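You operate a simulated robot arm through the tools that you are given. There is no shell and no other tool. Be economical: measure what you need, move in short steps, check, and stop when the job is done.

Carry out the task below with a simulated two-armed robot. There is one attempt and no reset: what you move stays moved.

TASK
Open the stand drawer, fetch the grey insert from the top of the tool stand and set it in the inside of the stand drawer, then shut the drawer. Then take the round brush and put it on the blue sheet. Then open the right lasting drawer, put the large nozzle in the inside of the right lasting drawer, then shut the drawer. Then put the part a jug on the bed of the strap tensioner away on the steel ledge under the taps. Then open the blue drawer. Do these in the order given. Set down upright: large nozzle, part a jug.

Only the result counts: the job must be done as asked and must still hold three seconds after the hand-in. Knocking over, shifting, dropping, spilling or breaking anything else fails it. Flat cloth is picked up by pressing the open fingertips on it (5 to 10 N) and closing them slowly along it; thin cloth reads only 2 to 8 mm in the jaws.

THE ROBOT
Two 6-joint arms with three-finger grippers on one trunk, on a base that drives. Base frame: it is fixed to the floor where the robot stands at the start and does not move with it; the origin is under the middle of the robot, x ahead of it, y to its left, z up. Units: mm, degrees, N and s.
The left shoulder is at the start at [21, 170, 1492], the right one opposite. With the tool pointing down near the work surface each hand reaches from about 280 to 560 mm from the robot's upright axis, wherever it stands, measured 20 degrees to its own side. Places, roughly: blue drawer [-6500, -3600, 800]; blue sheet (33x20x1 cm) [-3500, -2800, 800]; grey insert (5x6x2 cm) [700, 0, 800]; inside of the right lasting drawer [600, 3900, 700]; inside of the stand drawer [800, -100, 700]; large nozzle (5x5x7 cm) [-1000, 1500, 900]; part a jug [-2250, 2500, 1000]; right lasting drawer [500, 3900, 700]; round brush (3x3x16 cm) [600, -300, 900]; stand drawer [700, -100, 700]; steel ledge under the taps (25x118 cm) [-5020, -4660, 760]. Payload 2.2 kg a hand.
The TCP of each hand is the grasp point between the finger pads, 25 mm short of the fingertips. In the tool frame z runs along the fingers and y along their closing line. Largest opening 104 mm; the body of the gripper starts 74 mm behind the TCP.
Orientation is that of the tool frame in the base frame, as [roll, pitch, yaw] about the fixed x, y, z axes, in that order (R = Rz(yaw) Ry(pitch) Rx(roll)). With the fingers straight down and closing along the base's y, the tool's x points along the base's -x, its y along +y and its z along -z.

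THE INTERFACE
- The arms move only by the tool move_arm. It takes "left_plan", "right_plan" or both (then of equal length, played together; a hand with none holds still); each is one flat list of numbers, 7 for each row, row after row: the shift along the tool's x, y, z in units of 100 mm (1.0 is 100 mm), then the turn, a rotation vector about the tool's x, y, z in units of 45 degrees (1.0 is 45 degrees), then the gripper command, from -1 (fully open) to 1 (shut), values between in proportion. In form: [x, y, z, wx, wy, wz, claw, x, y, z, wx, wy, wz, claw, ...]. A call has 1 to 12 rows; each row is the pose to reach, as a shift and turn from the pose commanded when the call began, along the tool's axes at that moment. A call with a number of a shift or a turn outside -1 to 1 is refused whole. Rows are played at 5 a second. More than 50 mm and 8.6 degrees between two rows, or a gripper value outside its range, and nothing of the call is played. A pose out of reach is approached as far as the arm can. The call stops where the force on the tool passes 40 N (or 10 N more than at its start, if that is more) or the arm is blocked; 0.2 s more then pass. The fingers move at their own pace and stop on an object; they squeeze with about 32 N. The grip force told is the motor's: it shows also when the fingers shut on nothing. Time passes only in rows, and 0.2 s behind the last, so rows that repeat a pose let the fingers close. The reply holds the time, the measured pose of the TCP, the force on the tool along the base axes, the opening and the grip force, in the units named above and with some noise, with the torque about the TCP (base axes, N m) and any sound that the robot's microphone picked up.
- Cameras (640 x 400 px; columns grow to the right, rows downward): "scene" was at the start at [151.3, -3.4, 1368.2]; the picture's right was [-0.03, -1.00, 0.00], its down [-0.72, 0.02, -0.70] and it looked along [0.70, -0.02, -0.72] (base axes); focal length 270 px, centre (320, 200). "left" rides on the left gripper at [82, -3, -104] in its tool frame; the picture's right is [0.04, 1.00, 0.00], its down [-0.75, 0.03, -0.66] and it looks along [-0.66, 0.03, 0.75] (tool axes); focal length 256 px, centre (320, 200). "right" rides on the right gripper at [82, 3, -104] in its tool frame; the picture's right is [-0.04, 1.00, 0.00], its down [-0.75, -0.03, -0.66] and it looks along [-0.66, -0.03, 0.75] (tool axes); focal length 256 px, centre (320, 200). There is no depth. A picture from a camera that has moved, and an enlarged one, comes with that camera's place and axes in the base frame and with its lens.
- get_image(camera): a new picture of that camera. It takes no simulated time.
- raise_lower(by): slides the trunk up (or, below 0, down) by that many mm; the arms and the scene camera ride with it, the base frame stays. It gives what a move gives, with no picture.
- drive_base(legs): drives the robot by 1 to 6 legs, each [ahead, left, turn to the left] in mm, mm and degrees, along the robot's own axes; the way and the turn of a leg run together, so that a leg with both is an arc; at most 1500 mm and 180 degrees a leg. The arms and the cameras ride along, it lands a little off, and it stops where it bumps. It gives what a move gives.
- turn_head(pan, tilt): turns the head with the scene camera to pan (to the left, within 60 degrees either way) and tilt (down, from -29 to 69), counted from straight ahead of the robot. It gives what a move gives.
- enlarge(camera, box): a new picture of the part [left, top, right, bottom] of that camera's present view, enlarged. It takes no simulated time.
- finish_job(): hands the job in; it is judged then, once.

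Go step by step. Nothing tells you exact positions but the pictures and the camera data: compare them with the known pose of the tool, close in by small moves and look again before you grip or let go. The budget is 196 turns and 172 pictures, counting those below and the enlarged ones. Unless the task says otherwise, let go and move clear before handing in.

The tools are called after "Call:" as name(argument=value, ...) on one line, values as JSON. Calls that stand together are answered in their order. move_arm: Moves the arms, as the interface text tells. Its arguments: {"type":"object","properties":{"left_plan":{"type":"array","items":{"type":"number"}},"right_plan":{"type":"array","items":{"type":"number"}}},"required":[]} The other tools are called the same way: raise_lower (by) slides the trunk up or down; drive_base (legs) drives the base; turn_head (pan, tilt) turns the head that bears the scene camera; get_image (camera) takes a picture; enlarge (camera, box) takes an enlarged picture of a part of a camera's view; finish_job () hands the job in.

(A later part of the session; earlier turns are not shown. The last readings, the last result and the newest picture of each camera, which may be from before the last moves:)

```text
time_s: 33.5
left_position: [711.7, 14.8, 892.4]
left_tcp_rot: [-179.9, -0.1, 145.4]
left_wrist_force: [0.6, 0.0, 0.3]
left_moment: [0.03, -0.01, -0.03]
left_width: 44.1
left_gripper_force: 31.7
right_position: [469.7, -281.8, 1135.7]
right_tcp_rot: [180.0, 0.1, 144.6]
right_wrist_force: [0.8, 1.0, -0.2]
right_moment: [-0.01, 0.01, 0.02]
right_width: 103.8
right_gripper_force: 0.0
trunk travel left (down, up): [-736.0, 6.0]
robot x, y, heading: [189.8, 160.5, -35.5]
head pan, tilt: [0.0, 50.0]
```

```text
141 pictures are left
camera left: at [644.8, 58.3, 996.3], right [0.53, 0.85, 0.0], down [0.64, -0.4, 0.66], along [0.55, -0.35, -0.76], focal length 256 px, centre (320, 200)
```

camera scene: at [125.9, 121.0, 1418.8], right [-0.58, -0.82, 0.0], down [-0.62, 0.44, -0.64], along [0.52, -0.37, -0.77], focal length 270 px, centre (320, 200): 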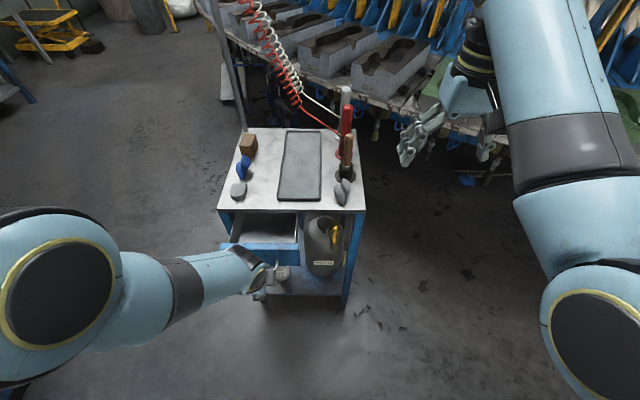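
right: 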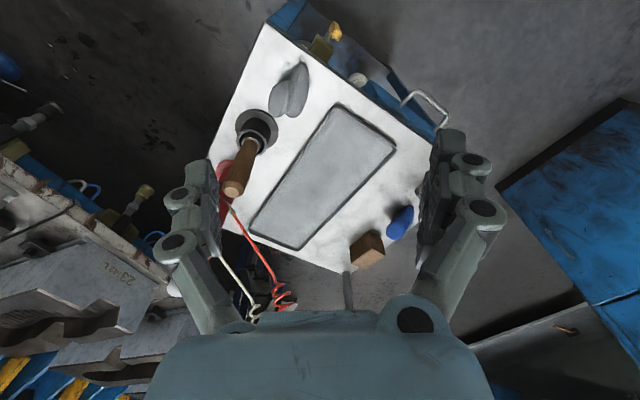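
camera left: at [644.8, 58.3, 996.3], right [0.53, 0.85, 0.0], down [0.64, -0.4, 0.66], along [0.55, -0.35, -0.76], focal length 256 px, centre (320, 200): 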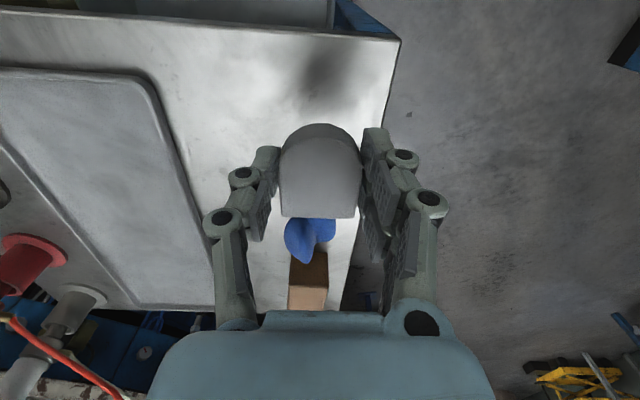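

The insert is held. The open drawer's inside spans about 145 mm ahead-wise and 195 mm across; I drive back and right so the hand comes over its middle.

Call:
drive_base(legs=[[-95, -65, 0]])

Call:
enlarge(camera="scene", box=[130, 150, 370, 310])

Call:
get_image(camera="left")

```text
time_s: 34.7
left_position: [597.9, 15.8, 893.2]
left_tcp_rot: [180.0, 0.1, 145.4]
left_wrist_force: [0.4, 0.6, -0.5]
left_moment: [0.0, 0.01, 0.02]
left_width: 44.2
left_gripper_force: 31.7
right_position: [354.6, -278.6, 1138.1]
right_tcp_rot: [179.8, 0.0, 144.7]
right_wrist_force: [-0.4, -1.0, 0.2]
right_moment: [0.02, 0.03, 0.02]
right_width: 104.1
right_gripper_force: 0.0
trunk travel left (down, up): [-736.0, 6.0]
robot x, y, heading: [75.7, 164.8, -35.6]
head pan, tilt: [0.0, 50.0]
```

```text
2.50 times, centred on (250, 230) of scene
camera zoom: at [195.6, 77.9, 1414.7], right [-0.58, -0.82, 0.0], down [-0.62, 0.44, -0.64], along [0.52, -0.37, -0.77], focal length 674 px, centre (495, 125)
```

zoom: 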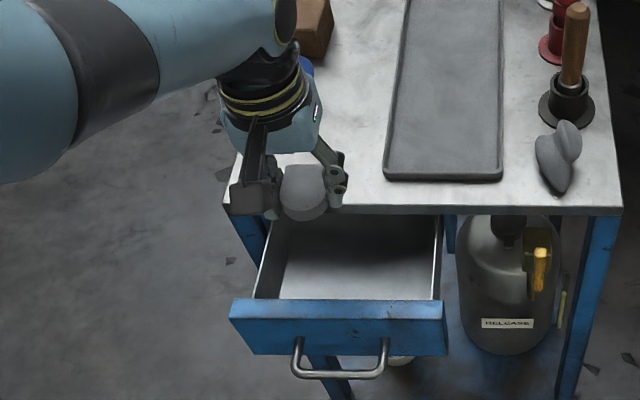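

```text
139 pictures are left
camera left: at [530.3, 60.6, 996.7], right [0.54, 0.84, 0.0], down [0.64, -0.4, 0.66], along [0.55, -0.35, -0.75], focal length 256 px, centre (320, 200)
```

left: 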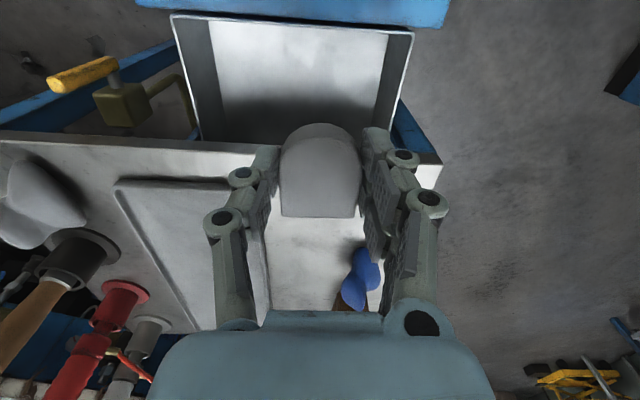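

The drawer slid partly back when the hand lifted, but about 95 mm of its inside is still open, F-wise enough for the 60 mm insert. I centre over it, then lower by the trunk.

Call:
move_arm(left_plan=[0.04, -0.1, 0, 0, 0, 0, 0.6, 0.07, -0.2, 0, 0, 0, 0, 0.6])

Call:
raise_lower(by=-100)

Call:
enlarge(camera="scene", box=[130, 130, 370, 290])

Call:
get_image(camera="left")

```text
time_s: 35.3
left_position: [580.9, 3.6, 892.6]
left_tcp_rot: [179.9, 0.0, 145.4]
left_wrist_force: [-0.9, 0.5, 0.4]
left_moment: [-0.01, 0.0, -0.04]
left_width: 44.3
left_gripper_force: 32.0
right_position: [355.1, -279.5, 1138.4]
right_tcp_rot: [179.9, 0.0, 144.6]
right_wrist_force: [0.0, -0.4, -0.3]
right_moment: [-0.01, -0.04, 0.0]
right_width: 103.8
right_gripper_force: 0.0
trunk travel left (down, up): [-736.0, 6.0]
robot x, y, heading: [79.4, 161.2, -35.6]
head pan, tilt: [0.0, 50.0]
```

```text
time_s: 36.6
left_position: [581.1, 3.9, 791.8]
left_tcp_rot: [-180.0, 0.0, 145.4]
left_wrist_force: [-0.2, -0.6, 0.0]
left_moment: [0.0, 0.02, 0.0]
left_width: 44.0
left_gripper_force: 32.5
right_position: [356.1, -278.9, 1037.7]
right_tcp_rot: [179.9, 0.0, 144.6]
right_wrist_force: [-0.3, -0.3, 0.9]
right_moment: [-0.02, 0.0, 0.0]
right_width: 103.8
right_gripper_force: 0.2
trunk travel left (down, up): [-636.0, 106.0]
robot x, y, heading: [77.5, 161.3, -35.4]
head pan, tilt: [0.0, 50.0]
```

```text
2.50 times, centred on (250, 210) of scene
camera zoom: at [195.8, 77.9, 1314.6], right [-0.58, -0.82, 0.0], down [-0.62, 0.44, -0.64], along [0.52, -0.37, -0.77], focal length 674 px, centre (495, 175)
```

zoom: 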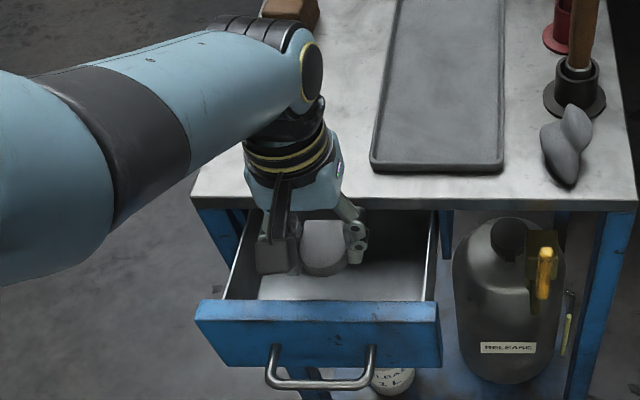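

```text
137 pictures are left
camera left: at [513.2, 48.2, 896.9], right [0.54, 0.84, 0.0], down [0.64, -0.4, 0.66], along [0.55, -0.35, -0.75], focal length 256 px, centre (320, 200)
```

left: 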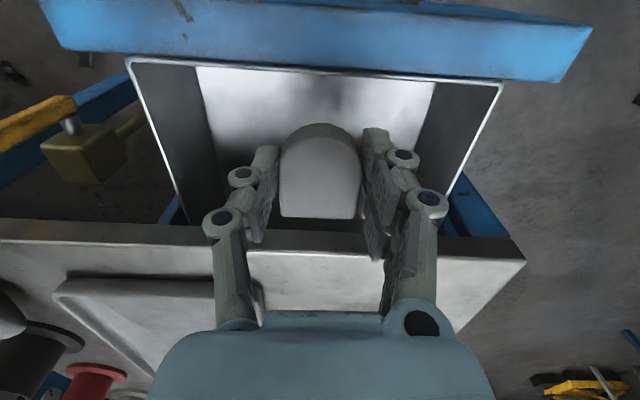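

The insert is well inside the drawer opening. I lower further.

Call:
raise_lower(by=-55)

Call:
get_image(camera="left")

Call:
enlarge(camera="scene", box=[130, 130, 370, 290])

```text
time_s: 37.6
left_position: [581.2, 4.1, 738.5]
left_tcp_rot: [-180.0, 0.0, 145.4]
left_wrist_force: [-0.5, 0.0, 0.3]
left_moment: [-0.02, 0.0, 0.03]
left_width: 44.4
left_gripper_force: 31.7
right_position: [356.1, -278.2, 982.5]
right_tcp_rot: [179.9, 0.0, 144.6]
right_wrist_force: [0.1, 1.1, 0.5]
right_moment: [0.0, 0.02, 0.02]
right_width: 103.8
right_gripper_force: 0.0
trunk travel left (down, up): [-581.0, 161.0]
robot x, y, heading: [75.3, 165.6, -35.5]
head pan, tilt: [0.0, 50.0]
```

```text
136 pictures are left
camera left: at [513.2, 48.2, 841.9], right [0.54, 0.84, 0.0], down [0.64, -0.4, 0.66], along [0.55, -0.35, -0.75], focal length 256 px, centre (320, 200)
```

left: 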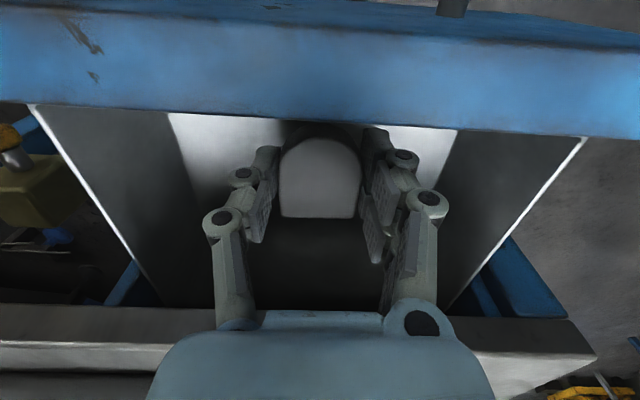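

```text
2.50 times, centred on (250, 210) of scene
camera zoom: at [196.0, 77.8, 1259.3], right [-0.58, -0.82, 0.0], down [-0.62, 0.44, -0.64], along [0.52, -0.37, -0.77], focal length 674 px, centre (495, 175)
```

zoom: 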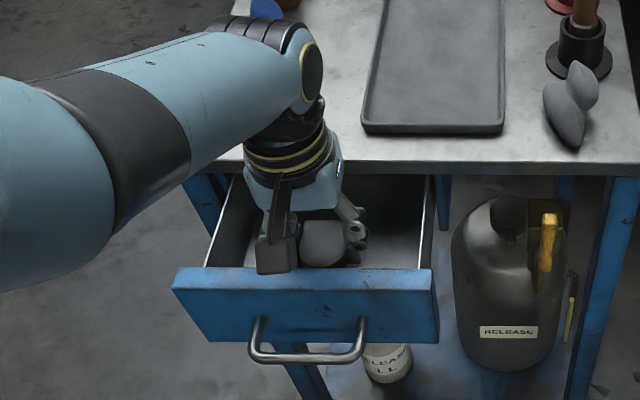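

Call:
raise_lower(by=-15)

```text
time_s: 38.2
left_position: [581.1, 4.2, 722.9]
left_tcp_rot: [-179.9, 0.0, 145.4]
left_wrist_force: [-0.1, 1.1, 0.2]
left_moment: [0.02, 0.0, 0.03]
left_width: 44.3
left_gripper_force: 32.2
right_position: [354.8, -277.5, 967.6]
right_tcp_rot: [179.9, 0.0, 144.6]
right_wrist_force: [0.0, -0.3, 0.1]
right_moment: [-0.04, -0.03, 0.01]
right_width: 103.9
right_gripper_force: 0.1
trunk travel left (down, up): [-566.0, 176.0]
robot x, y, heading: [79.7, 161.7, -35.3]
head pan, tilt: [0.0, 50.0]
```

No contact with the drawer floor yet (z 723); I keep lowering in small steps.

Call:
raise_lower(by=-12)

Call:
get_image(camera="left")

```text
time_s: 38.8
left_position: [583.0, 2.8, 714.6]
left_tcp_rot: [180.0, 0.5, 145.4]
left_wrist_force: [2.1, 1.3, 30.8]
left_moment: [0.4, 0.08, 0.04]
left_width: 44.4
left_gripper_force: 31.9
right_position: [352.9, -278.0, 956.7]
right_tcp_rot: [179.9, 0.2, 144.6]
right_wrist_force: [-0.4, 0.3, -0.6]
right_moment: [0.03, 0.04, -0.01]
right_width: 104.1
right_gripper_force: 0.1
trunk travel left (down, up): [-554.0, 188.0]
robot x, y, heading: [79.0, 165.2, -35.3]
head pan, tilt: [0.0, 50.0]
```

```text
134 pictures are left
camera left: at [514.3, 47.1, 817.9], right [0.53, 0.84, 0.0], down [0.63, -0.4, 0.66], along [0.56, -0.35, -0.75], focal length 256 px, centre (320, 200)
```

left: 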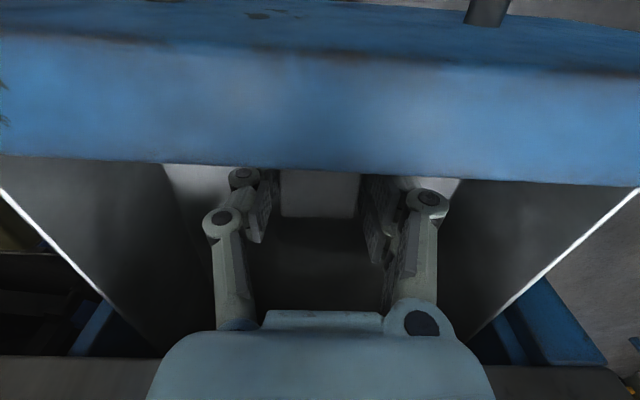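

The insert has touched the drawer floor. I open the fingers a little and lift straight up.

Call:
move_arm(left_plan=[0, 0, -0.01, 0, 0, 0, -0.1, 0, 0, -0.02, 0, 0, 0, -0.35, 0, 0, -0.02, 0, 0, 0, -0.35])

Call:
raise_lower(by=188)

Call:
get_image(camera="left")

```text
time_s: 39.6
left_position: [583.0, 2.5, 714.5]
left_tcp_rot: [-179.9, 0.4, 145.3]
left_wrist_force: [11.4, -5.6, 25.7]
left_moment: [-0.52, 0.32, 0.31]
left_width: 70.2
left_gripper_force: 0.1
right_position: [355.2, -278.9, 956.0]
right_tcp_rot: [179.9, -0.1, 144.5]
right_wrist_force: [-0.1, -0.2, 0.0]
right_moment: [-0.02, 0.0, -0.03]
right_width: 104.0
right_gripper_force: 0.0
trunk travel left (down, up): [-554.0, 188.0]
robot x, y, heading: [78.0, 166.3, -35.3]
head pan, tilt: [0.0, 50.0]
```

```text
time_s: 41.7
left_position: [581.6, 4.5, 900.4]
left_tcp_rot: [-179.9, 0.0, 145.4]
left_wrist_force: [-0.2, 0.0, 0.4]
left_moment: [0.0, 0.0, -0.01]
left_width: 70.2
left_gripper_force: 0.1
right_position: [354.5, -278.7, 1142.5]
right_tcp_rot: [179.9, 0.0, 144.6]
right_wrist_force: [0.1, 0.5, 0.5]
right_moment: [-0.02, 0.02, -0.01]
right_width: 103.9
right_gripper_force: 0.0
trunk travel left (down, up): [-742.0, 0.0]
robot x, y, heading: [75.7, 165.9, -35.4]
head pan, tilt: [0.0, 50.0]
```

```text
133 pictures are left
camera left: at [513.4, 48.1, 1004.3], right [0.53, 0.84, 0.0], down [0.64, -0.4, 0.66], along [0.55, -0.35, -0.75], focal length 256 px, centre (320, 200)
```

left: 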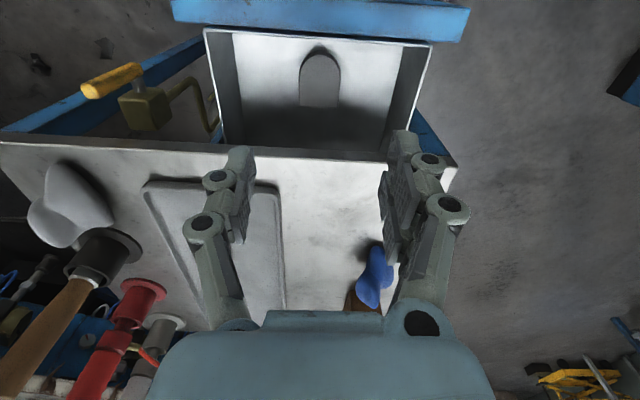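

The insert lies flat inside the drawer. I back off, close the fingers, lower the hand in front of the handle bar (now at about F=362 mm along the drawer axis), and then push.

Call:
drive_base(legs=[[-165, 0, 0]])

Call:
move_arm(left_plan=[0, 0, 0, 0, 0, 0, 1, 0, 0, 0, 0, 0, 0, 1, 0, 0, 0, 0, 0, 0, 1, 0, 0, 0, 0, 0, 0, 1])

Call:
raise_lower(by=-168)

Call:
get_image(camera="scene")

Call:
get_image(camera="left")

```text
time_s: 43.1
left_position: [446.5, 98.4, 900.9]
left_tcp_rot: [179.9, 0.0, 145.3]
left_wrist_force: [-0.5, -0.7, 0.3]
left_moment: [-0.01, -0.02, 0.0]
left_width: 69.9
left_gripper_force: 0.1
right_position: [220.4, -183.9, 1142.3]
right_tcp_rot: [179.9, 0.0, 144.6]
right_wrist_force: [-0.4, 0.0, 0.1]
right_moment: [0.0, 0.0, 0.01]
right_width: 104.2
right_gripper_force: 0.0
trunk travel left (down, up): [-742.0, 0.0]
robot x, y, heading: [-55.8, 259.3, -35.7]
head pan, tilt: [0.0, 50.0]
```

```text
time_s: 44.1
left_position: [447.6, 98.7, 900.8]
left_tcp_rot: [-180.0, 0.0, 145.4]
left_wrist_force: [0.3, -0.6, 0.1]
left_moment: [0.03, -0.02, 0.0]
left_width: 0.0
left_gripper_force: 28.6
right_position: [220.4, -184.4, 1143.4]
right_tcp_rot: [180.0, 0.0, 144.6]
right_wrist_force: [-0.3, -0.3, -0.3]
right_moment: [0.01, 0.01, 0.03]
right_width: 104.1
right_gripper_force: 0.0
trunk travel left (down, up): [-742.0, 0.0]
robot x, y, heading: [-60.4, 259.2, -35.7]
head pan, tilt: [0.0, 50.0]
```

```text
time_s: 46.0
left_position: [447.2, 98.4, 733.3]
left_tcp_rot: [-180.0, 0.1, 145.2]
left_wrist_force: [-0.6, 0.5, -0.4]
left_moment: [0.02, 0.01, -0.02]
left_width: 0.1
left_gripper_force: 28.3
right_position: [220.6, -183.9, 975.5]
right_tcp_rot: [180.0, -0.1, 144.7]
right_wrist_force: [-0.3, 0.1, 0.2]
right_moment: [0.01, -0.01, 0.0]
right_width: 103.9
right_gripper_force: 0.1
trunk travel left (down, up): [-574.0, 168.0]
robot x, y, heading: [-58.0, 261.4, -35.5]
head pan, tilt: [0.0, 50.0]
```

```text
132 pictures are left
camera scene: at [61.9, 173.1, 1252.1], right [-0.58, -0.81, 0.0], down [-0.62, 0.44, -0.64], along [0.52, -0.37, -0.77], focal length 270 px, centre (320, 200)
```

scene: 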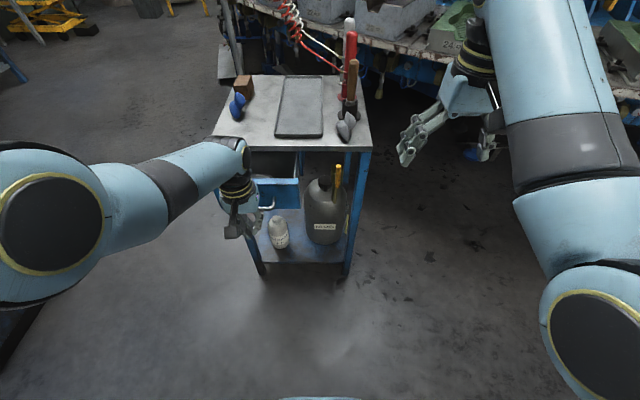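

```text
131 pictures are left
camera left: at [379.1, 143.1, 836.8], right [0.54, 0.84, 0.0], down [0.64, -0.4, 0.66], along [0.55, -0.35, -0.75], focal length 256 px, centre (320, 200)
```

left: 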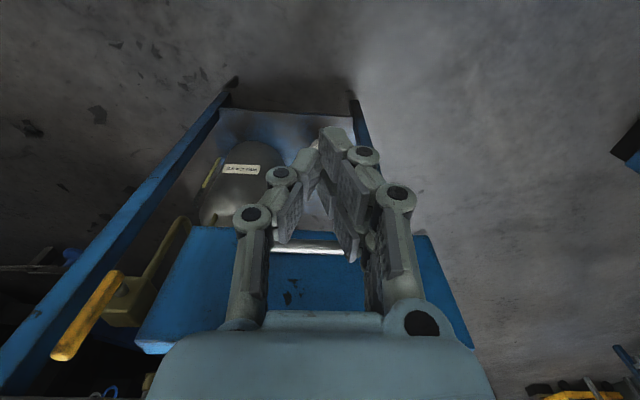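

The closed fingers are just in front of the handle bar. I drive forward to push the drawer in.

Call:
drive_base(legs=[[135, 0, 0]])

Call:
enlarge(camera="scene", box=[160, 100, 360, 260])

```text
time_s: 47.3
left_position: [557.2, 20.7, 732.4]
left_tcp_rot: [-179.9, -0.1, 145.4]
left_wrist_force: [0.3, 0.3, -1.0]
left_moment: [0.02, 0.01, 0.0]
left_width: 0.0
left_gripper_force: 28.5
right_position: [331.6, -261.8, 974.4]
right_tcp_rot: [179.9, -0.1, 144.7]
right_wrist_force: [-0.4, -0.4, -0.6]
right_moment: [0.04, 0.04, 0.01]
right_width: 104.1
right_gripper_force: 0.0
trunk travel left (down, up): [-574.0, 168.0]
robot x, y, heading: [52.4, 180.9, -35.6]
head pan, tilt: [0.0, 50.0]
```

```text
2.50 times, centred on (260, 180) of scene
camera zoom: at [172.6, 94.2, 1251.7], right [-0.58, -0.81, 0.0], down [-0.62, 0.45, -0.64], along [0.52, -0.37, -0.77], focal length 674 px, centre (470, 250)
```

zoom: 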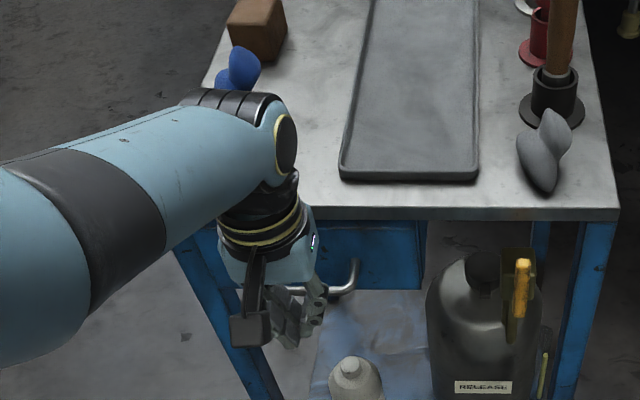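

The drawer is almost closed. I finish the push with the arm, watching the force.

Call:
move_arm(left_plan=[-0.08, 0, 0, 0, 0, 0, 1, -0.16, 0, 0, 0, 0, 0, 1, -0.22, 0, 0, 0, 0, 0, 1, -0.28, 0, 0, 0, 0, 0, 1, -0.34, 0, 0, 0, 0, 0, 1])

Call:
enlarge(camera="scene", box=[160, 100, 360, 260])

Call:
get_image(camera="left")

```text
time_s: 48.4
left_position: [563.1, 19.0, 736.1]
left_tcp_rot: [-180.0, -1.3, 145.3]
left_wrist_force: [-5.9, 3.4, 3.2]
left_moment: [0.02, -0.01, 0.04]
left_width: 0.1
left_gripper_force: 28.5
left hand out of reach, approached as far as the arm can: row 2, 3, 4, 5
right_position: [330.2, -261.2, 974.7]
right_tcp_rot: [-180.0, 0.1, 144.6]
right_wrist_force: [0.6, 0.2, -0.8]
right_moment: [0.02, 0.03, 0.03]
right_width: 103.9
right_gripper_force: 0.1
trunk travel left (down, up): [-574.0, 168.0]
robot x, y, heading: [51.2, 182.4, -35.5]
head pan, tilt: [0.0, 50.0]
stopped in row 5 (left hand): the force on the tool passed its limit at 42 N (the readings are from after the stop); the commanded pose is now the measured one
```

```text
2.50 times, centred on (260, 180) of scene
camera zoom: at [171.1, 95.4, 1252.1], right [-0.58, -0.81, 0.0], down [-0.62, 0.44, -0.64], along [0.52, -0.37, -0.77], focal length 674 px, centre (470, 250)
```

zoom: 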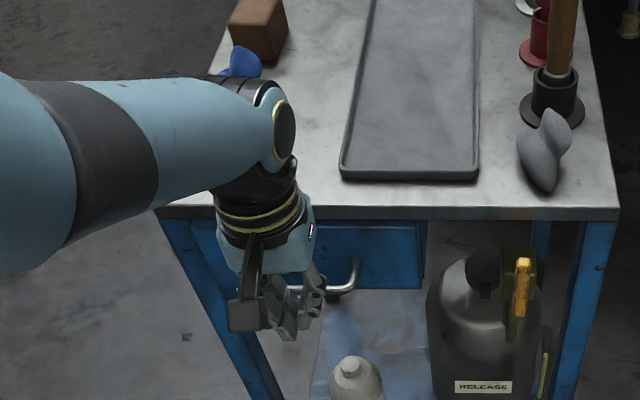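

```text
128 pictures are left
camera left: at [497.2, 62.8, 841.2], right [0.54, 0.84, 0.0], down [0.65, -0.41, 0.64], along [0.54, -0.34, -0.77], focal length 256 px, centre (320, 200)
```

left: 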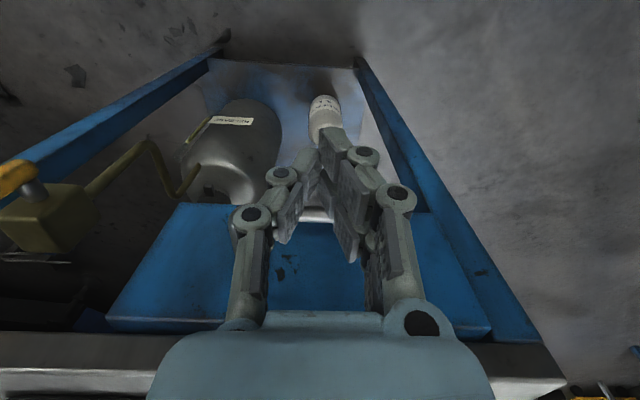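

The bar is back at its closed position (F≈472), so the drawer is shut. I back off, raise, and look at the stand and the brush.

Call:
drive_base(legs=[[-120, 0, 0]])

Call:
raise_lower(by=130)

Call:
enlarge(camera="scene", box=[200, 80, 400, 240])

Call:
get_image(camera="right")

```text
time_s: 49.6
left_position: [466.6, 87.6, 736.9]
left_tcp_rot: [180.0, -1.1, 145.1]
left_wrist_force: [0.6, 0.2, 0.6]
left_moment: [0.0, -0.01, 0.02]
left_width: 0.0
left_gripper_force: 28.7
right_position: [231.8, -191.6, 975.7]
right_tcp_rot: [179.9, 0.1, 144.4]
right_wrist_force: [-0.1, -0.3, 0.4]
right_moment: [-0.02, -0.04, -0.04]
right_width: 104.0
right_gripper_force: 0.1
trunk travel left (down, up): [-574.0, 168.0]
robot x, y, heading: [-44.1, 253.2, -35.2]
head pan, tilt: [0.0, 50.0]
```

```text
time_s: 51.2
left_position: [467.3, 88.5, 865.5]
left_tcp_rot: [180.0, -0.9, 145.1]
left_wrist_force: [-0.2, 0.2, -0.4]
left_moment: [-0.04, 0.0, 0.0]
left_width: 0.0
left_gripper_force: 28.6
right_position: [232.4, -191.3, 1105.3]
right_tcp_rot: [179.9, 0.0, 144.5]
right_wrist_force: [-0.2, -0.3, -0.5]
right_moment: [-0.01, -0.01, -0.04]
right_width: 103.9
right_gripper_force: 0.0
trunk travel left (down, up): [-704.0, 38.0]
robot x, y, heading: [-50.6, 253.9, -35.4]
head pan, tilt: [0.0, 50.0]
```

```text
2.50 times, centred on (300, 160) of scene
camera zoom: at [73.4, 164.7, 1382.3], right [-0.58, -0.81, 0.0], down [-0.62, 0.45, -0.64], along [0.52, -0.37, -0.77], focal length 674 px, centre (370, 300)
```

zoom: 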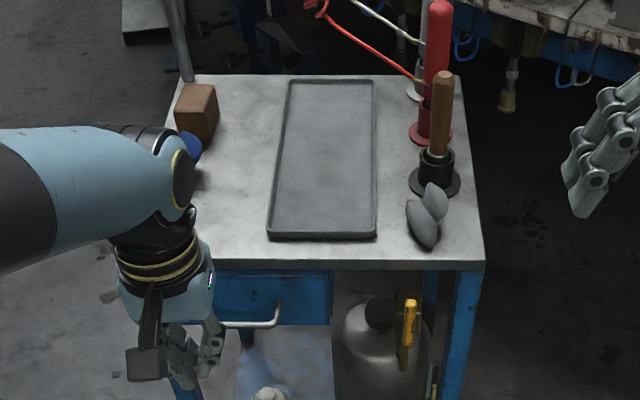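

```text
126 pictures are left
camera right: at [168.4, -141.4, 1208.8], right [0.61, 0.79, 0.0], down [0.6, -0.46, 0.66], along [0.52, -0.4, -0.75], focal length 256 px, centre (320, 200)
```

right: 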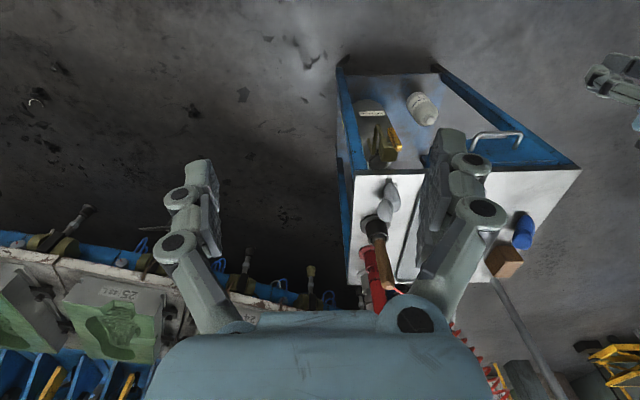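

The drawer is shut with the insert inside. The brush stands upright in its black cup at about [585, -303], its top at z≈950. I lift the left hand and drive so the right hand comes above the brush.

Call:
move_arm(left_plan=[0, 0, -0.33, 0, 0, 0, 0.5, 0, 0, -0.66, 0, 0, 0, 0.5, 0, 0, -1, 0, 0, 0, 0.5])

Call:
drive_base(legs=[[0, 89, 0], [340, 0, 0]])

Call:
get_image(camera="right")

Call:
get_image(camera="scene")

```text
time_s: 52.0
left_position: [467.4, 88.5, 967.7]
left_tcp_rot: [-179.9, -1.2, 145.2]
left_wrist_force: [-0.8, -0.2, 0.1]
left_moment: [0.03, -0.01, -0.01]
left_width: 26.2
left_gripper_force: 0.0
right_position: [231.0, -192.8, 1106.0]
right_tcp_rot: [179.9, 0.1, 144.5]
right_wrist_force: [-0.2, 0.0, 0.0]
right_moment: [-0.02, 0.0, -0.02]
right_width: 103.9
right_gripper_force: 0.0
trunk travel left (down, up): [-704.0, 38.0]
robot x, y, heading: [-49.3, 253.6, -35.5]
head pan, tilt: [0.0, 50.0]
```

```text
time_s: 55.0
left_position: [795.5, -38.4, 965.5]
left_tcp_rot: [-179.9, -1.1, 145.1]
left_wrist_force: [0.4, -0.2, 0.4]
left_moment: [0.01, -0.02, -0.03]
left_width: 26.1
left_gripper_force: 0.0
right_position: [558.1, -316.9, 1104.4]
right_tcp_rot: [179.9, 0.0, 144.4]
right_wrist_force: [0.7, -0.7, -0.3]
right_moment: [0.03, -0.01, 0.0]
right_width: 104.0
right_gripper_force: 0.1
trunk travel left (down, up): [-704.0, 38.0]
robot x, y, heading: [284.2, 128.6, -35.4]
head pan, tilt: [0.0, 50.0]
```

```text
125 pictures are left
camera right: at [494.6, -266.7, 1208.8], right [0.61, 0.79, 0.0], down [0.59, -0.46, 0.66], along [0.52, -0.4, -0.75], focal length 256 px, centre (320, 200)
```

right: 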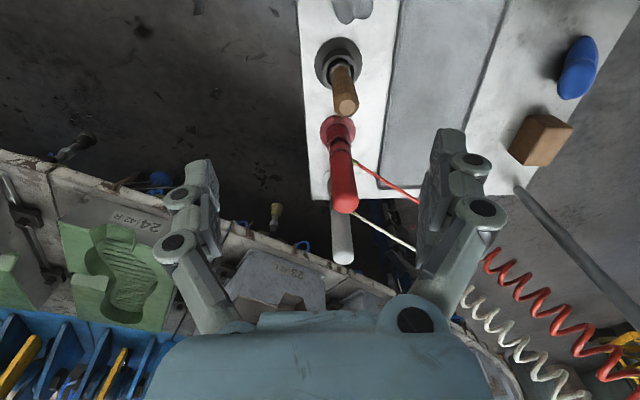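

```text
124 pictures are left
camera scene: at [400.3, 39.5, 1382.3], right [-0.58, -0.81, 0.0], down [-0.62, 0.45, -0.64], along [0.52, -0.37, -0.77], focal length 270 px, centre (320, 200)
```

scene: 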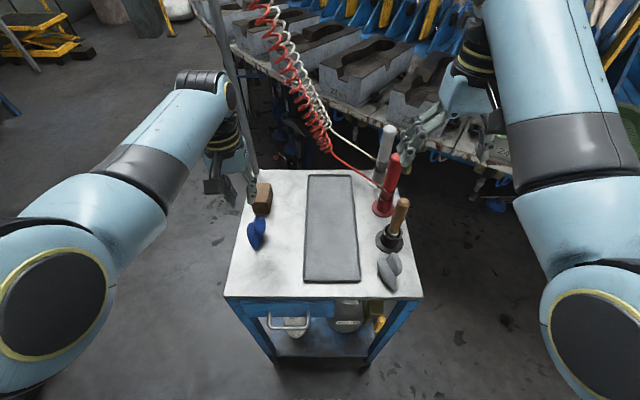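

Brush axis at about [586, -302], top at 950. I shift the right hand over it and descend to z≈1004, then check.

Call:
move_arm(right_plan=[-0.07, 0.14, 0, 0, 0, 0, -0.4, -0.14, 0.28, 0.1, 0, 0, 0, -0.4, -0.14, 0.28, 0.4, 0, 0, 0, -0.4, -0.14, 0.28, 0.7, 0, 0, 0, -0.4, -0.14, 0.28, 1.0, 0, 0, 0, -0.4])

Call:
get_image(camera="right")

Call:
enlarge(camera="scene", box=[330, 100, 490, 300])

```text
time_s: 56.1
left_position: [795.6, -38.0, 966.6]
left_tcp_rot: [180.0, -1.1, 145.1]
left_wrist_force: [0.6, 0.9, 0.2]
left_moment: [0.02, 0.04, 0.02]
left_width: 26.3
left_gripper_force: 0.0
right_position: [585.2, -303.5, 1005.1]
right_tcp_rot: [179.9, 0.1, 144.4]
right_wrist_force: [0.5, 0.3, 0.1]
right_moment: [-0.02, 0.0, -0.02]
right_width: 72.8
right_gripper_force: 0.0
trunk travel left (down, up): [-704.0, 38.0]
robot x, y, heading: [280.3, 127.6, -35.6]
head pan, tilt: [0.0, 50.0]
```

```text
123 pictures are left
camera right: at [521.9, -252.2, 1108.5], right [0.61, 0.79, 0.0], down [0.59, -0.46, 0.66], along [0.52, -0.4, -0.75], focal length 256 px, centre (320, 200)
```

right: 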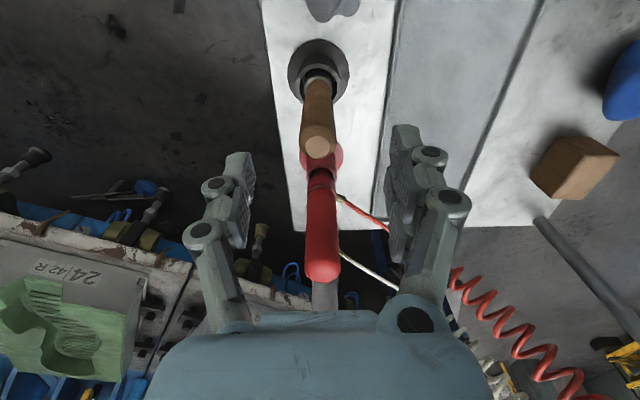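

```text
2.00 times, centred on (410, 200) of scene
camera zoom: at [399.9, 39.6, 1382.4], right [-0.58, -0.81, 0.0], down [-0.62, 0.45, -0.64], along [0.52, -0.37, -0.77], focal length 539 px, centre (140, 200)
```

zoom: 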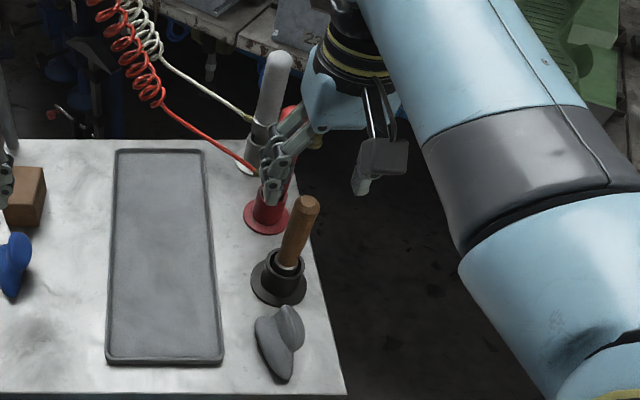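

The brush top is roughly 6 mm further ahead of the TCP. I descend around its handle to z≈920.

Call:
move_arm(right_plan=[-0.05, 0, 0.1, 0, 0, 0, -0.4, -0.05, 0, 0.35, 0, 0, 0, -0.4, -0.05, 0, 0.6, 0, 0, 0, -0.4, -0.05, 0, 0.85, 0, 0, 0, -0.4])

Call:
get_image(camera="right")

Call:
enlarge(camera="scene", box=[330, 100, 490, 300])

```text
time_s: 57.1
left_position: [793.5, -37.3, 966.0]
left_tcp_rot: [-180.0, -1.1, 145.1]
left_wrist_force: [-0.5, 0.2, 0.0]
left_moment: [0.01, -0.01, 0.01]
left_width: 26.2
left_gripper_force: 0.1
right_position: [591.1, -305.0, 920.0]
right_tcp_rot: [180.0, 0.0, 144.4]
right_wrist_force: [-0.4, -0.5, 0.0]
right_moment: [-0.05, 0.02, 0.01]
right_width: 72.7
right_gripper_force: 0.0
trunk travel left (down, up): [-704.0, 38.0]
robot x, y, heading: [279.9, 125.3, -35.7]
head pan, tilt: [0.0, 50.0]
```

```text
121 pictures are left
camera right: at [526.5, -255.0, 1024.0], right [0.61, 0.79, 0.0], down [0.59, -0.46, 0.66], along [0.52, -0.4, -0.75], focal length 256 px, centre (320, 200)
```

right: 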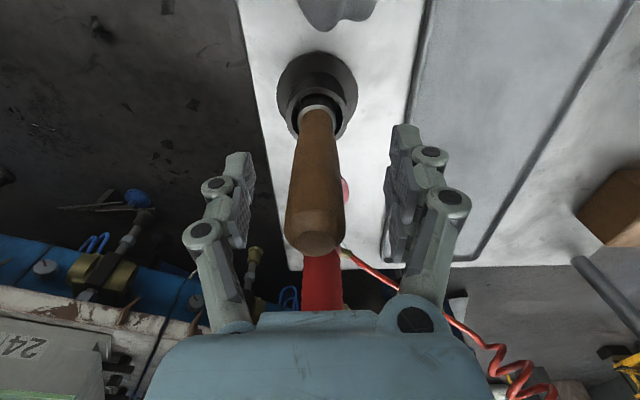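

```text
2.00 times, centred on (410, 200) of scene
camera zoom: at [400.0, 39.5, 1382.3], right [-0.58, -0.81, 0.0], down [-0.62, 0.45, -0.64], along [0.52, -0.37, -0.77], focal length 539 px, centre (140, 200)
```

zoom: 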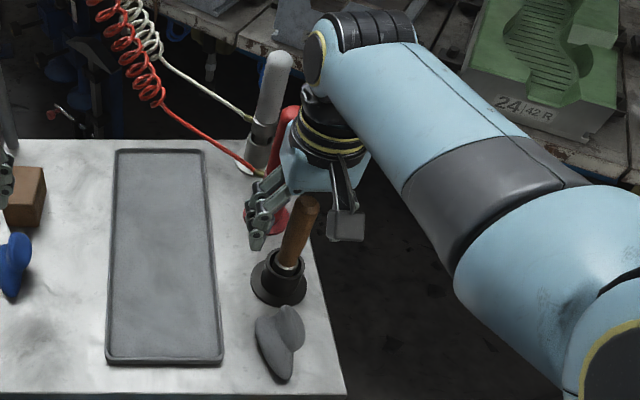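

The handle passes right through the grasp point. I close the fingers on it and lift it out by the arm.

Call:
move_arm(right_plan=[0, 0, 0, 0, 0, 0, 0.2, 0, 0, 0, 0, 0, 0, 0.7, 0, 0, 0, 0, 0, 0, 1, 0, 0, 0, 0, 0, 0, 1])

Call:
move_arm(right_plan=[0, 0, -0.15, 0, 0, 0, 1, 0, 0, -0.3, 0, 0, 0, 1, 0, 0, -0.45, 0, 0, 0, 1, 0, 0, -0.6, 0, 0, 0, 1, 0, 0, -0.8, 0, 0, 0, 1, 0, 0, -1.0, 0, 0, 0, 1])

Call:
get_image(camera="right")

Call:
enlarge(camera="scene", box=[330, 100, 490, 300])

```text
time_s: 58.1
left_position: [795.9, -37.2, 965.9]
left_tcp_rot: [180.0, -1.1, 145.1]
left_wrist_force: [0.2, 0.6, 0.3]
left_moment: [-0.03, -0.02, 0.04]
left_width: 25.9
left_gripper_force: 0.2
right_position: [589.8, -305.2, 920.3]
right_tcp_rot: [179.9, 0.0, 144.4]
right_wrist_force: [-0.1, -1.3, -0.4]
right_moment: [0.05, 0.02, 0.03]
right_width: 25.7
right_gripper_force: 32.0
trunk travel left (down, up): [-704.0, 38.0]
robot x, y, heading: [280.0, 126.8, -35.7]
head pan, tilt: [0.0, 50.0]
```

```text
time_s: 59.5
left_position: [794.9, -38.6, 967.6]
left_tcp_rot: [-180.0, -1.0, 145.0]
left_wrist_force: [-0.1, 0.9, 0.7]
left_moment: [0.02, -0.02, -0.01]
left_width: 26.0
left_gripper_force: 0.1
right_position: [589.4, -305.6, 1019.1]
right_tcp_rot: [179.8, 0.0, 144.4]
right_wrist_force: [-0.6, 1.7, -1.1]
right_moment: [0.03, -0.05, 0.02]
right_width: 25.4
right_gripper_force: 31.7
trunk travel left (down, up): [-704.0, 38.0]
robot x, y, heading: [279.3, 126.4, -35.8]
head pan, tilt: [0.0, 50.0]
```

```text
119 pictures are left
camera right: at [526.3, -254.6, 1124.0], right [0.61, 0.79, 0.0], down [0.59, -0.46, 0.66], along [0.52, -0.4, -0.75], focal length 256 px, centre (320, 200)
```

right: 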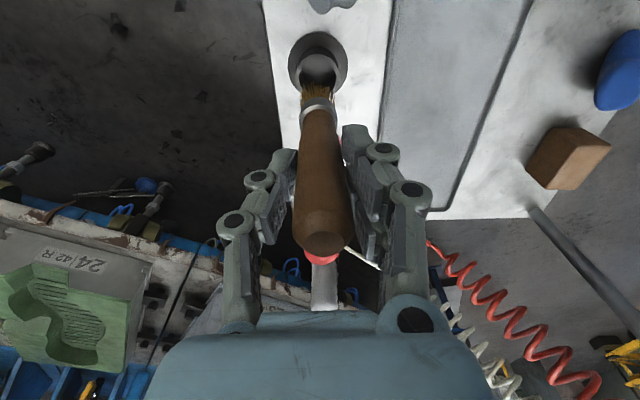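

```text
2.00 times, centred on (410, 200) of scene
camera zoom: at [399.9, 39.9, 1382.4], right [-0.58, -0.81, 0.0], down [-0.62, 0.45, -0.64], along [0.52, -0.37, -0.77], focal length 539 px, centre (140, 200)
```

zoom: 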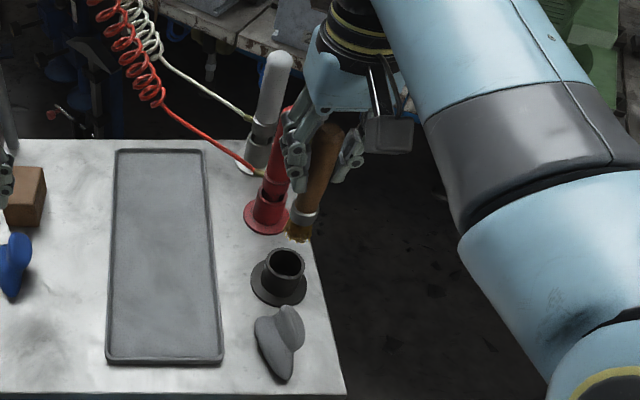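

The brush is held and out of its cup. I lift it higher, raise the trunk, and back away from the stand.

Call:
move_arm(right_plan=[0, 0, -0.3, 0, 0, 0, 1, 0, 0, -0.6, 0, 0, 0, 1])

Call:
drive_base(legs=[[-550, 0, 0], [0, 0, -100]])

Call:
turn_head(pan=0, tilt=15)

Call:
get_image(camera="scene")

```text
time_s: 60.1
left_position: [795.3, -37.6, 965.7]
left_tcp_rot: [-180.0, -1.0, 145.1]
left_wrist_force: [0.1, 0.0, 0.0]
left_moment: [-0.04, -0.04, 0.03]
left_width: 26.2
left_gripper_force: 0.0
right_position: [589.5, -305.0, 1079.2]
right_tcp_rot: [179.9, 0.0, 144.4]
right_wrist_force: [-0.5, -0.3, -1.2]
right_moment: [0.0, -0.01, 0.01]
right_width: 25.6
right_gripper_force: 32.5
trunk travel left (down, up): [-704.0, 38.0]
robot x, y, heading: [278.2, 126.2, -35.7]
head pan, tilt: [0.0, 50.0]
```

```text
time_s: 63.3
left_position: [357.7, 274.1, 964.4]
left_tcp_rot: [179.9, -1.4, 145.0]
left_wrist_force: [-0.8, -0.1, 0.2]
left_moment: [0.0, 0.03, 0.01]
left_width: 25.7
left_gripper_force: 0.0
right_position: [153.0, 6.6, 1078.6]
right_tcp_rot: [179.9, -0.2, 144.2]
right_wrist_force: [0.4, -0.5, -0.8]
right_moment: [-0.01, 0.0, -0.02]
right_width: 25.5
right_gripper_force: 32.3
trunk travel left (down, up): [-704.0, 38.0]
robot x, y, heading: [-160.4, 442.8, -35.4]
head pan, tilt: [0.0, 50.0]
stopped in leg 1: the robot was blocked; the commanded pose is now the measured one
```

```text
time_s: 64.3
left_position: [357.9, 274.9, 964.2]
left_tcp_rot: [-180.0, -1.3, 145.0]
left_wrist_force: [-0.7, 0.1, 0.3]
left_moment: [-0.02, -0.03, -0.01]
left_width: 26.0
left_gripper_force: 0.1
right_position: [153.4, 6.9, 1078.0]
right_tcp_rot: [179.9, -0.3, 144.2]
right_wrist_force: [1.0, 0.4, -0.7]
right_moment: [-0.02, 0.01, -0.01]
right_width: 25.2
right_gripper_force: 32.1
trunk travel left (down, up): [-704.0, 38.0]
robot x, y, heading: [-159.8, 443.2, -35.7]
head pan, tilt: [0.0, 15.0]
```

```text
117 pictures are left
camera scene: at [-21.9, 342.3, 1435.1], right [-0.58, -0.81, 0.0], down [-0.21, 0.15, -0.96], along [0.78, -0.56, -0.26], focal length 270 px, centre (320, 200)
```

scene: 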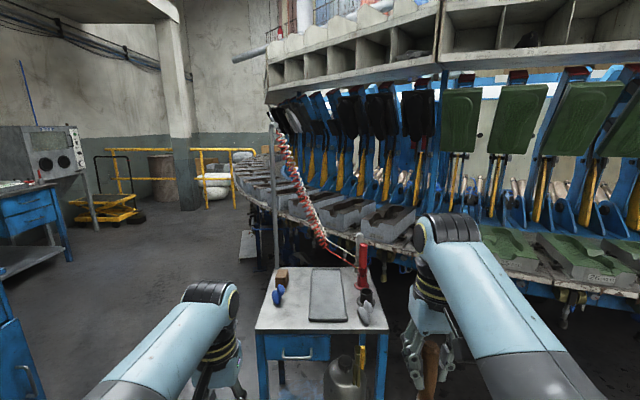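

The robot bumped into something behind it, so I go forward a bit and turn partway to look.

Call:
drive_base(legs=[[140, 0, 0], [0, 0, -60]])

Call:
turn_head(pan=-50, tilt=25)

Call:
get_image(camera="scene")

```text
time_s: 68.3
left_position: [62.5, -167.8, 966.6]
left_tcp_rot: [-180.0, -1.0, 84.6]
left_wrist_force: [-0.4, 0.4, -0.8]
left_moment: [0.01, -0.01, 0.03]
left_width: 26.4
left_gripper_force: 0.1
right_position: [-270.3, -123.1, 1079.8]
right_tcp_rot: [179.8, 0.0, 83.9]
right_wrist_force: [0.7, 0.7, -0.9]
right_moment: [-0.05, 0.02, -0.03]
right_width: 25.2
right_gripper_force: 32.2
trunk travel left (down, up): [-704.0, 38.0]
robot x, y, heading: [-47.6, 359.0, -96.2]
head pan, tilt: [0.0, 15.0]
```

```text
time_s: 69.5
left_position: [62.0, -168.5, 967.0]
left_tcp_rot: [-180.0, -1.0, 84.6]
left_wrist_force: [-0.4, -1.0, 0.8]
left_moment: [0.01, 0.02, 0.0]
left_width: 25.9
left_gripper_force: 0.1
right_position: [-271.5, -121.6, 1080.0]
right_tcp_rot: [179.9, 0.0, 83.9]
right_wrist_force: [-0.5, -0.1, -1.1]
right_moment: [-0.02, 0.01, 0.02]
right_width: 25.4
right_gripper_force: 31.7
trunk travel left (down, up): [-704.0, 38.0]
robot x, y, heading: [-45.8, 362.6, -96.2]
head pan, tilt: [-50.0, 25.0]
```

```text
116 pictures are left
camera scene: at [-131.0, 238.8, 1419.9], right [-0.56, 0.83, 0.0], down [0.35, 0.24, -0.91], along [-0.75, -0.51, -0.42], focal length 270 px, centre (320, 200)
```

scene: 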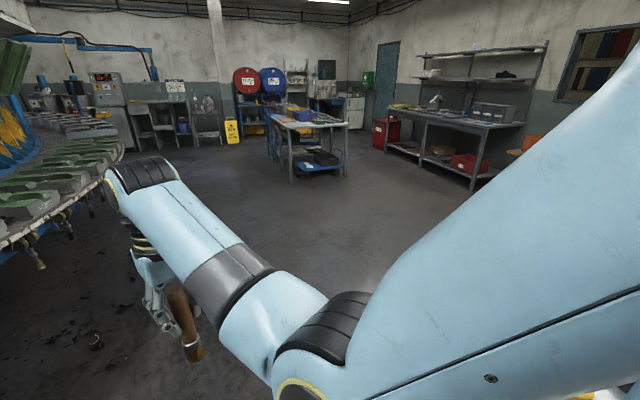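

I see the room: a work table in the middle ahead-right (likely with the blue sheet), path clear. I turn toward it and drive closer.

Call:
drive_base(legs=[[0, 0, -43], [1500, 0, 0], [500, 0, 0]])

Call:
turn_head(pan=0, tilt=25)

Call:
get_image(camera="scene")

```text
time_s: 74.3
left_position: [-570.2, -299.7, 965.3]
left_tcp_rot: [180.0, -1.1, 40.7]
left_wrist_force: [-1.3, -0.7, -0.7]
left_moment: [0.0, -0.08, 0.01]
left_width: 25.8
left_gripper_force: 0.1
right_position: [-779.5, -35.5, 1077.9]
right_tcp_rot: [179.9, 0.0, 40.1]
right_wrist_force: [-0.7, 0.0, -1.0]
right_moment: [0.03, -0.05, -0.01]
right_width: 24.9
right_gripper_force: 32.1
trunk travel left (down, up): [-704.0, 38.0]
robot x, y, heading: [-279.2, 158.9, -140.1]
head pan, tilt: [-50.0, 25.0]
stopped in leg 2: the robot was blocked; the commanded pose is now the measured one
```

```text
time_s: 75.4
left_position: [-566.5, -298.2, 967.4]
left_tcp_rot: [179.9, -0.9, 40.8]
left_wrist_force: [0.2, -0.9, -0.7]
left_moment: [0.01, -0.01, -0.02]
left_width: 26.4
left_gripper_force: 0.1
right_position: [-774.3, -34.4, 1079.7]
right_tcp_rot: [-179.9, 0.1, 40.1]
right_wrist_force: [-0.8, -0.3, -1.1]
right_moment: [0.05, -0.02, 0.01]
right_width: 24.9
right_gripper_force: 32.3
trunk travel left (down, up): [-704.0, 38.0]
robot x, y, heading: [-279.2, 161.2, -140.1]
head pan, tilt: [0.0, 25.0]
```

```text
115 pictures are left
camera scene: at [-402.6, 55.7, 1419.9], right [-0.64, 0.77, 0.0], down [0.32, 0.27, -0.91], along [-0.69, -0.58, -0.42], focal length 270 px, centre (320, 200)
```

scene: 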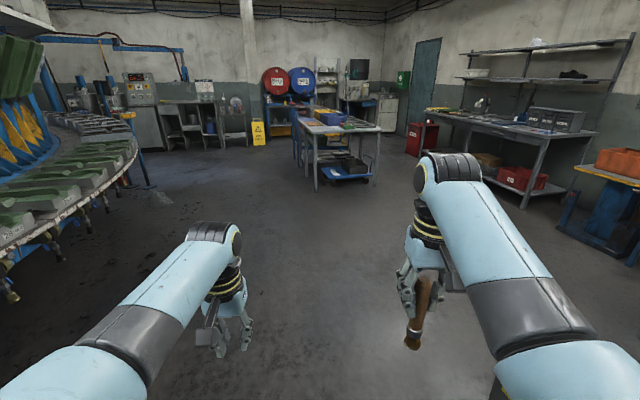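

Blocked again with nothing visible ahead; I look down to see what stopped me.

Call:
turn_head(pan=0, tilt=69)

Call:
get_image(camera="scene")

Call:
turn_head(pan=-60, tilt=55)

Call:
get_image(camera="scene")

```text
time_s: 76.5
left_position: [-566.8, -297.6, 967.2]
left_tcp_rot: [-179.9, -0.9, 40.8]
left_wrist_force: [0.1, -0.1, -0.2]
left_moment: [-0.01, 0.0, -0.03]
left_width: 26.2
left_gripper_force: 0.1
right_position: [-775.8, -34.1, 1080.8]
right_tcp_rot: [179.8, 0.2, 40.1]
right_wrist_force: [-0.6, 0.6, -0.7]
right_moment: [0.0, -0.01, 0.0]
right_width: 24.9
right_gripper_force: 31.8
trunk travel left (down, up): [-704.0, 38.0]
robot x, y, heading: [-275.4, 160.8, -139.4]
head pan, tilt: [0.0, 68.8]
```

```text
114 pictures are left
camera scene: at [-375.4, 78.7, 1360.5], right [-0.64, 0.77, 0.0], down [0.71, 0.6, -0.36], along [-0.28, -0.23, -0.93], focal length 270 px, centre (320, 200)
```

scene: 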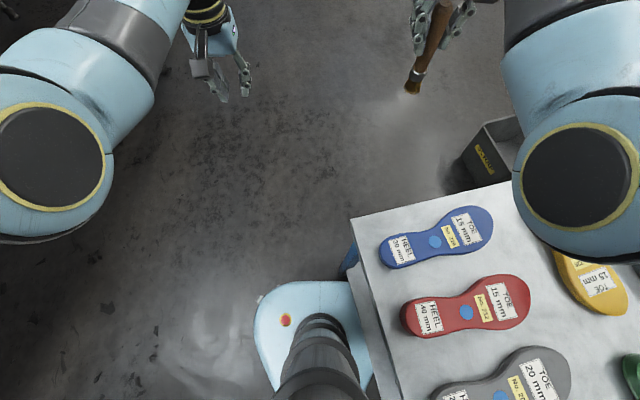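

```text
time_s: 77.8
left_position: [-565.8, -297.9, 968.1]
left_tcp_rot: [-180.0, -0.9, 40.7]
left_wrist_force: [0.2, -0.1, 0.1]
left_moment: [-0.02, -0.01, -0.02]
left_width: 25.7
left_gripper_force: 0.0
right_position: [-775.2, -34.5, 1080.3]
right_tcp_rot: [179.9, 0.3, 40.1]
right_wrist_force: [-0.2, -0.2, -1.2]
right_moment: [-0.02, -0.02, 0.02]
right_width: 24.8
right_gripper_force: 32.1
trunk travel left (down, up): [-704.0, 38.0]
robot x, y, heading: [-277.9, 158.2, -140.0]
head pan, tilt: [-60.0, 55.0]
```

```text
113 pictures are left
camera scene: at [-400.4, 139.3, 1375.9], right [0.34, 0.94, 0.0], down [0.77, -0.28, -0.57], along [-0.54, 0.2, -0.82], focal length 270 px, centre (320, 200)
```

scene: 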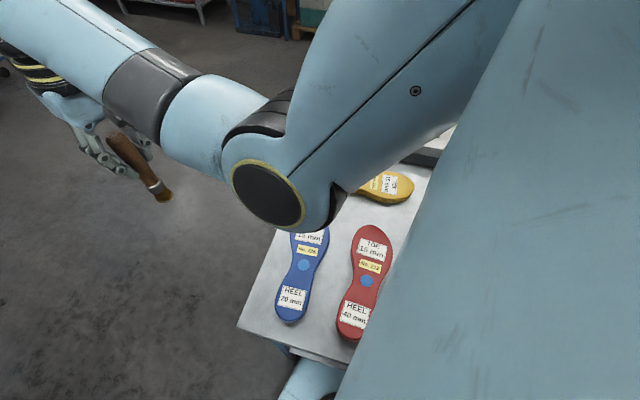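

The robot's base is up against a small table with coloured soles on its right side. I step left and then continue towards the work table.

Call:
drive_base(legs=[[0, 330, 0], [1000, 0, 0]])

Call:
turn_head(pan=0, tilt=35)

Call:
get_image(camera="scene")

```text
time_s: 84.8
left_position: [-1117.7, -1192.2, 967.7]
left_tcp_rot: [-180.0, -0.9, 40.5]
left_wrist_force: [-0.7, -0.4, 0.5]
left_moment: [0.0, -0.04, -0.01]
left_width: 26.0
left_gripper_force: 0.1
right_position: [-1326.1, -928.0, 1079.4]
right_tcp_rot: [179.9, 0.0, 39.8]
right_wrist_force: [-0.5, 0.3, -0.4]
right_moment: [-0.01, 0.02, 0.01]
right_width: 24.8
right_gripper_force: 31.9
trunk travel left (down, up): [-704.0, 38.0]
robot x, y, heading: [-828.2, -734.6, -140.3]
head pan, tilt: [-60.0, 55.0]
```

```text
time_s: 86.1
left_position: [-1117.8, -1193.3, 967.8]
left_tcp_rot: [180.0, -0.9, 40.6]
left_wrist_force: [0.5, 0.7, 0.2]
left_moment: [0.01, -0.04, -0.02]
left_width: 25.9
left_gripper_force: 0.0
right_position: [-1325.7, -928.3, 1079.7]
right_tcp_rot: [179.8, 0.2, 40.0]
right_wrist_force: [-0.6, 0.0, 0.2]
right_moment: [0.06, 0.0, -0.01]
right_width: 24.7
right_gripper_force: 32.0
trunk travel left (down, up): [-704.0, 38.0]
robot x, y, heading: [-827.8, -734.0, -140.3]
head pan, tilt: [0.0, 35.0]
```

```text
112 pictures are left
camera scene: at [-950.5, -836.9, 1404.1], right [-0.64, 0.77, 0.0], down [0.44, 0.37, -0.82], along [-0.63, -0.53, -0.57], focal length 270 px, centre (320, 200)
```

scene: 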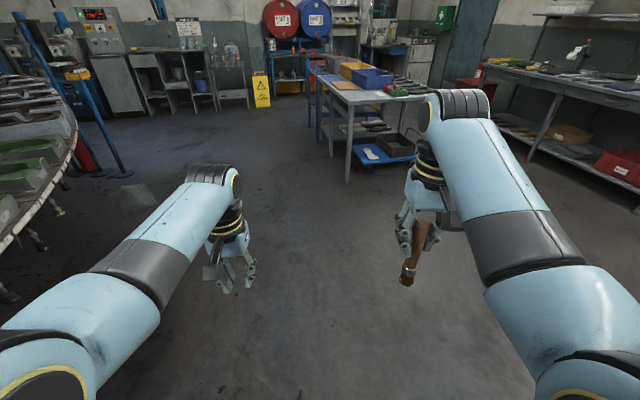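

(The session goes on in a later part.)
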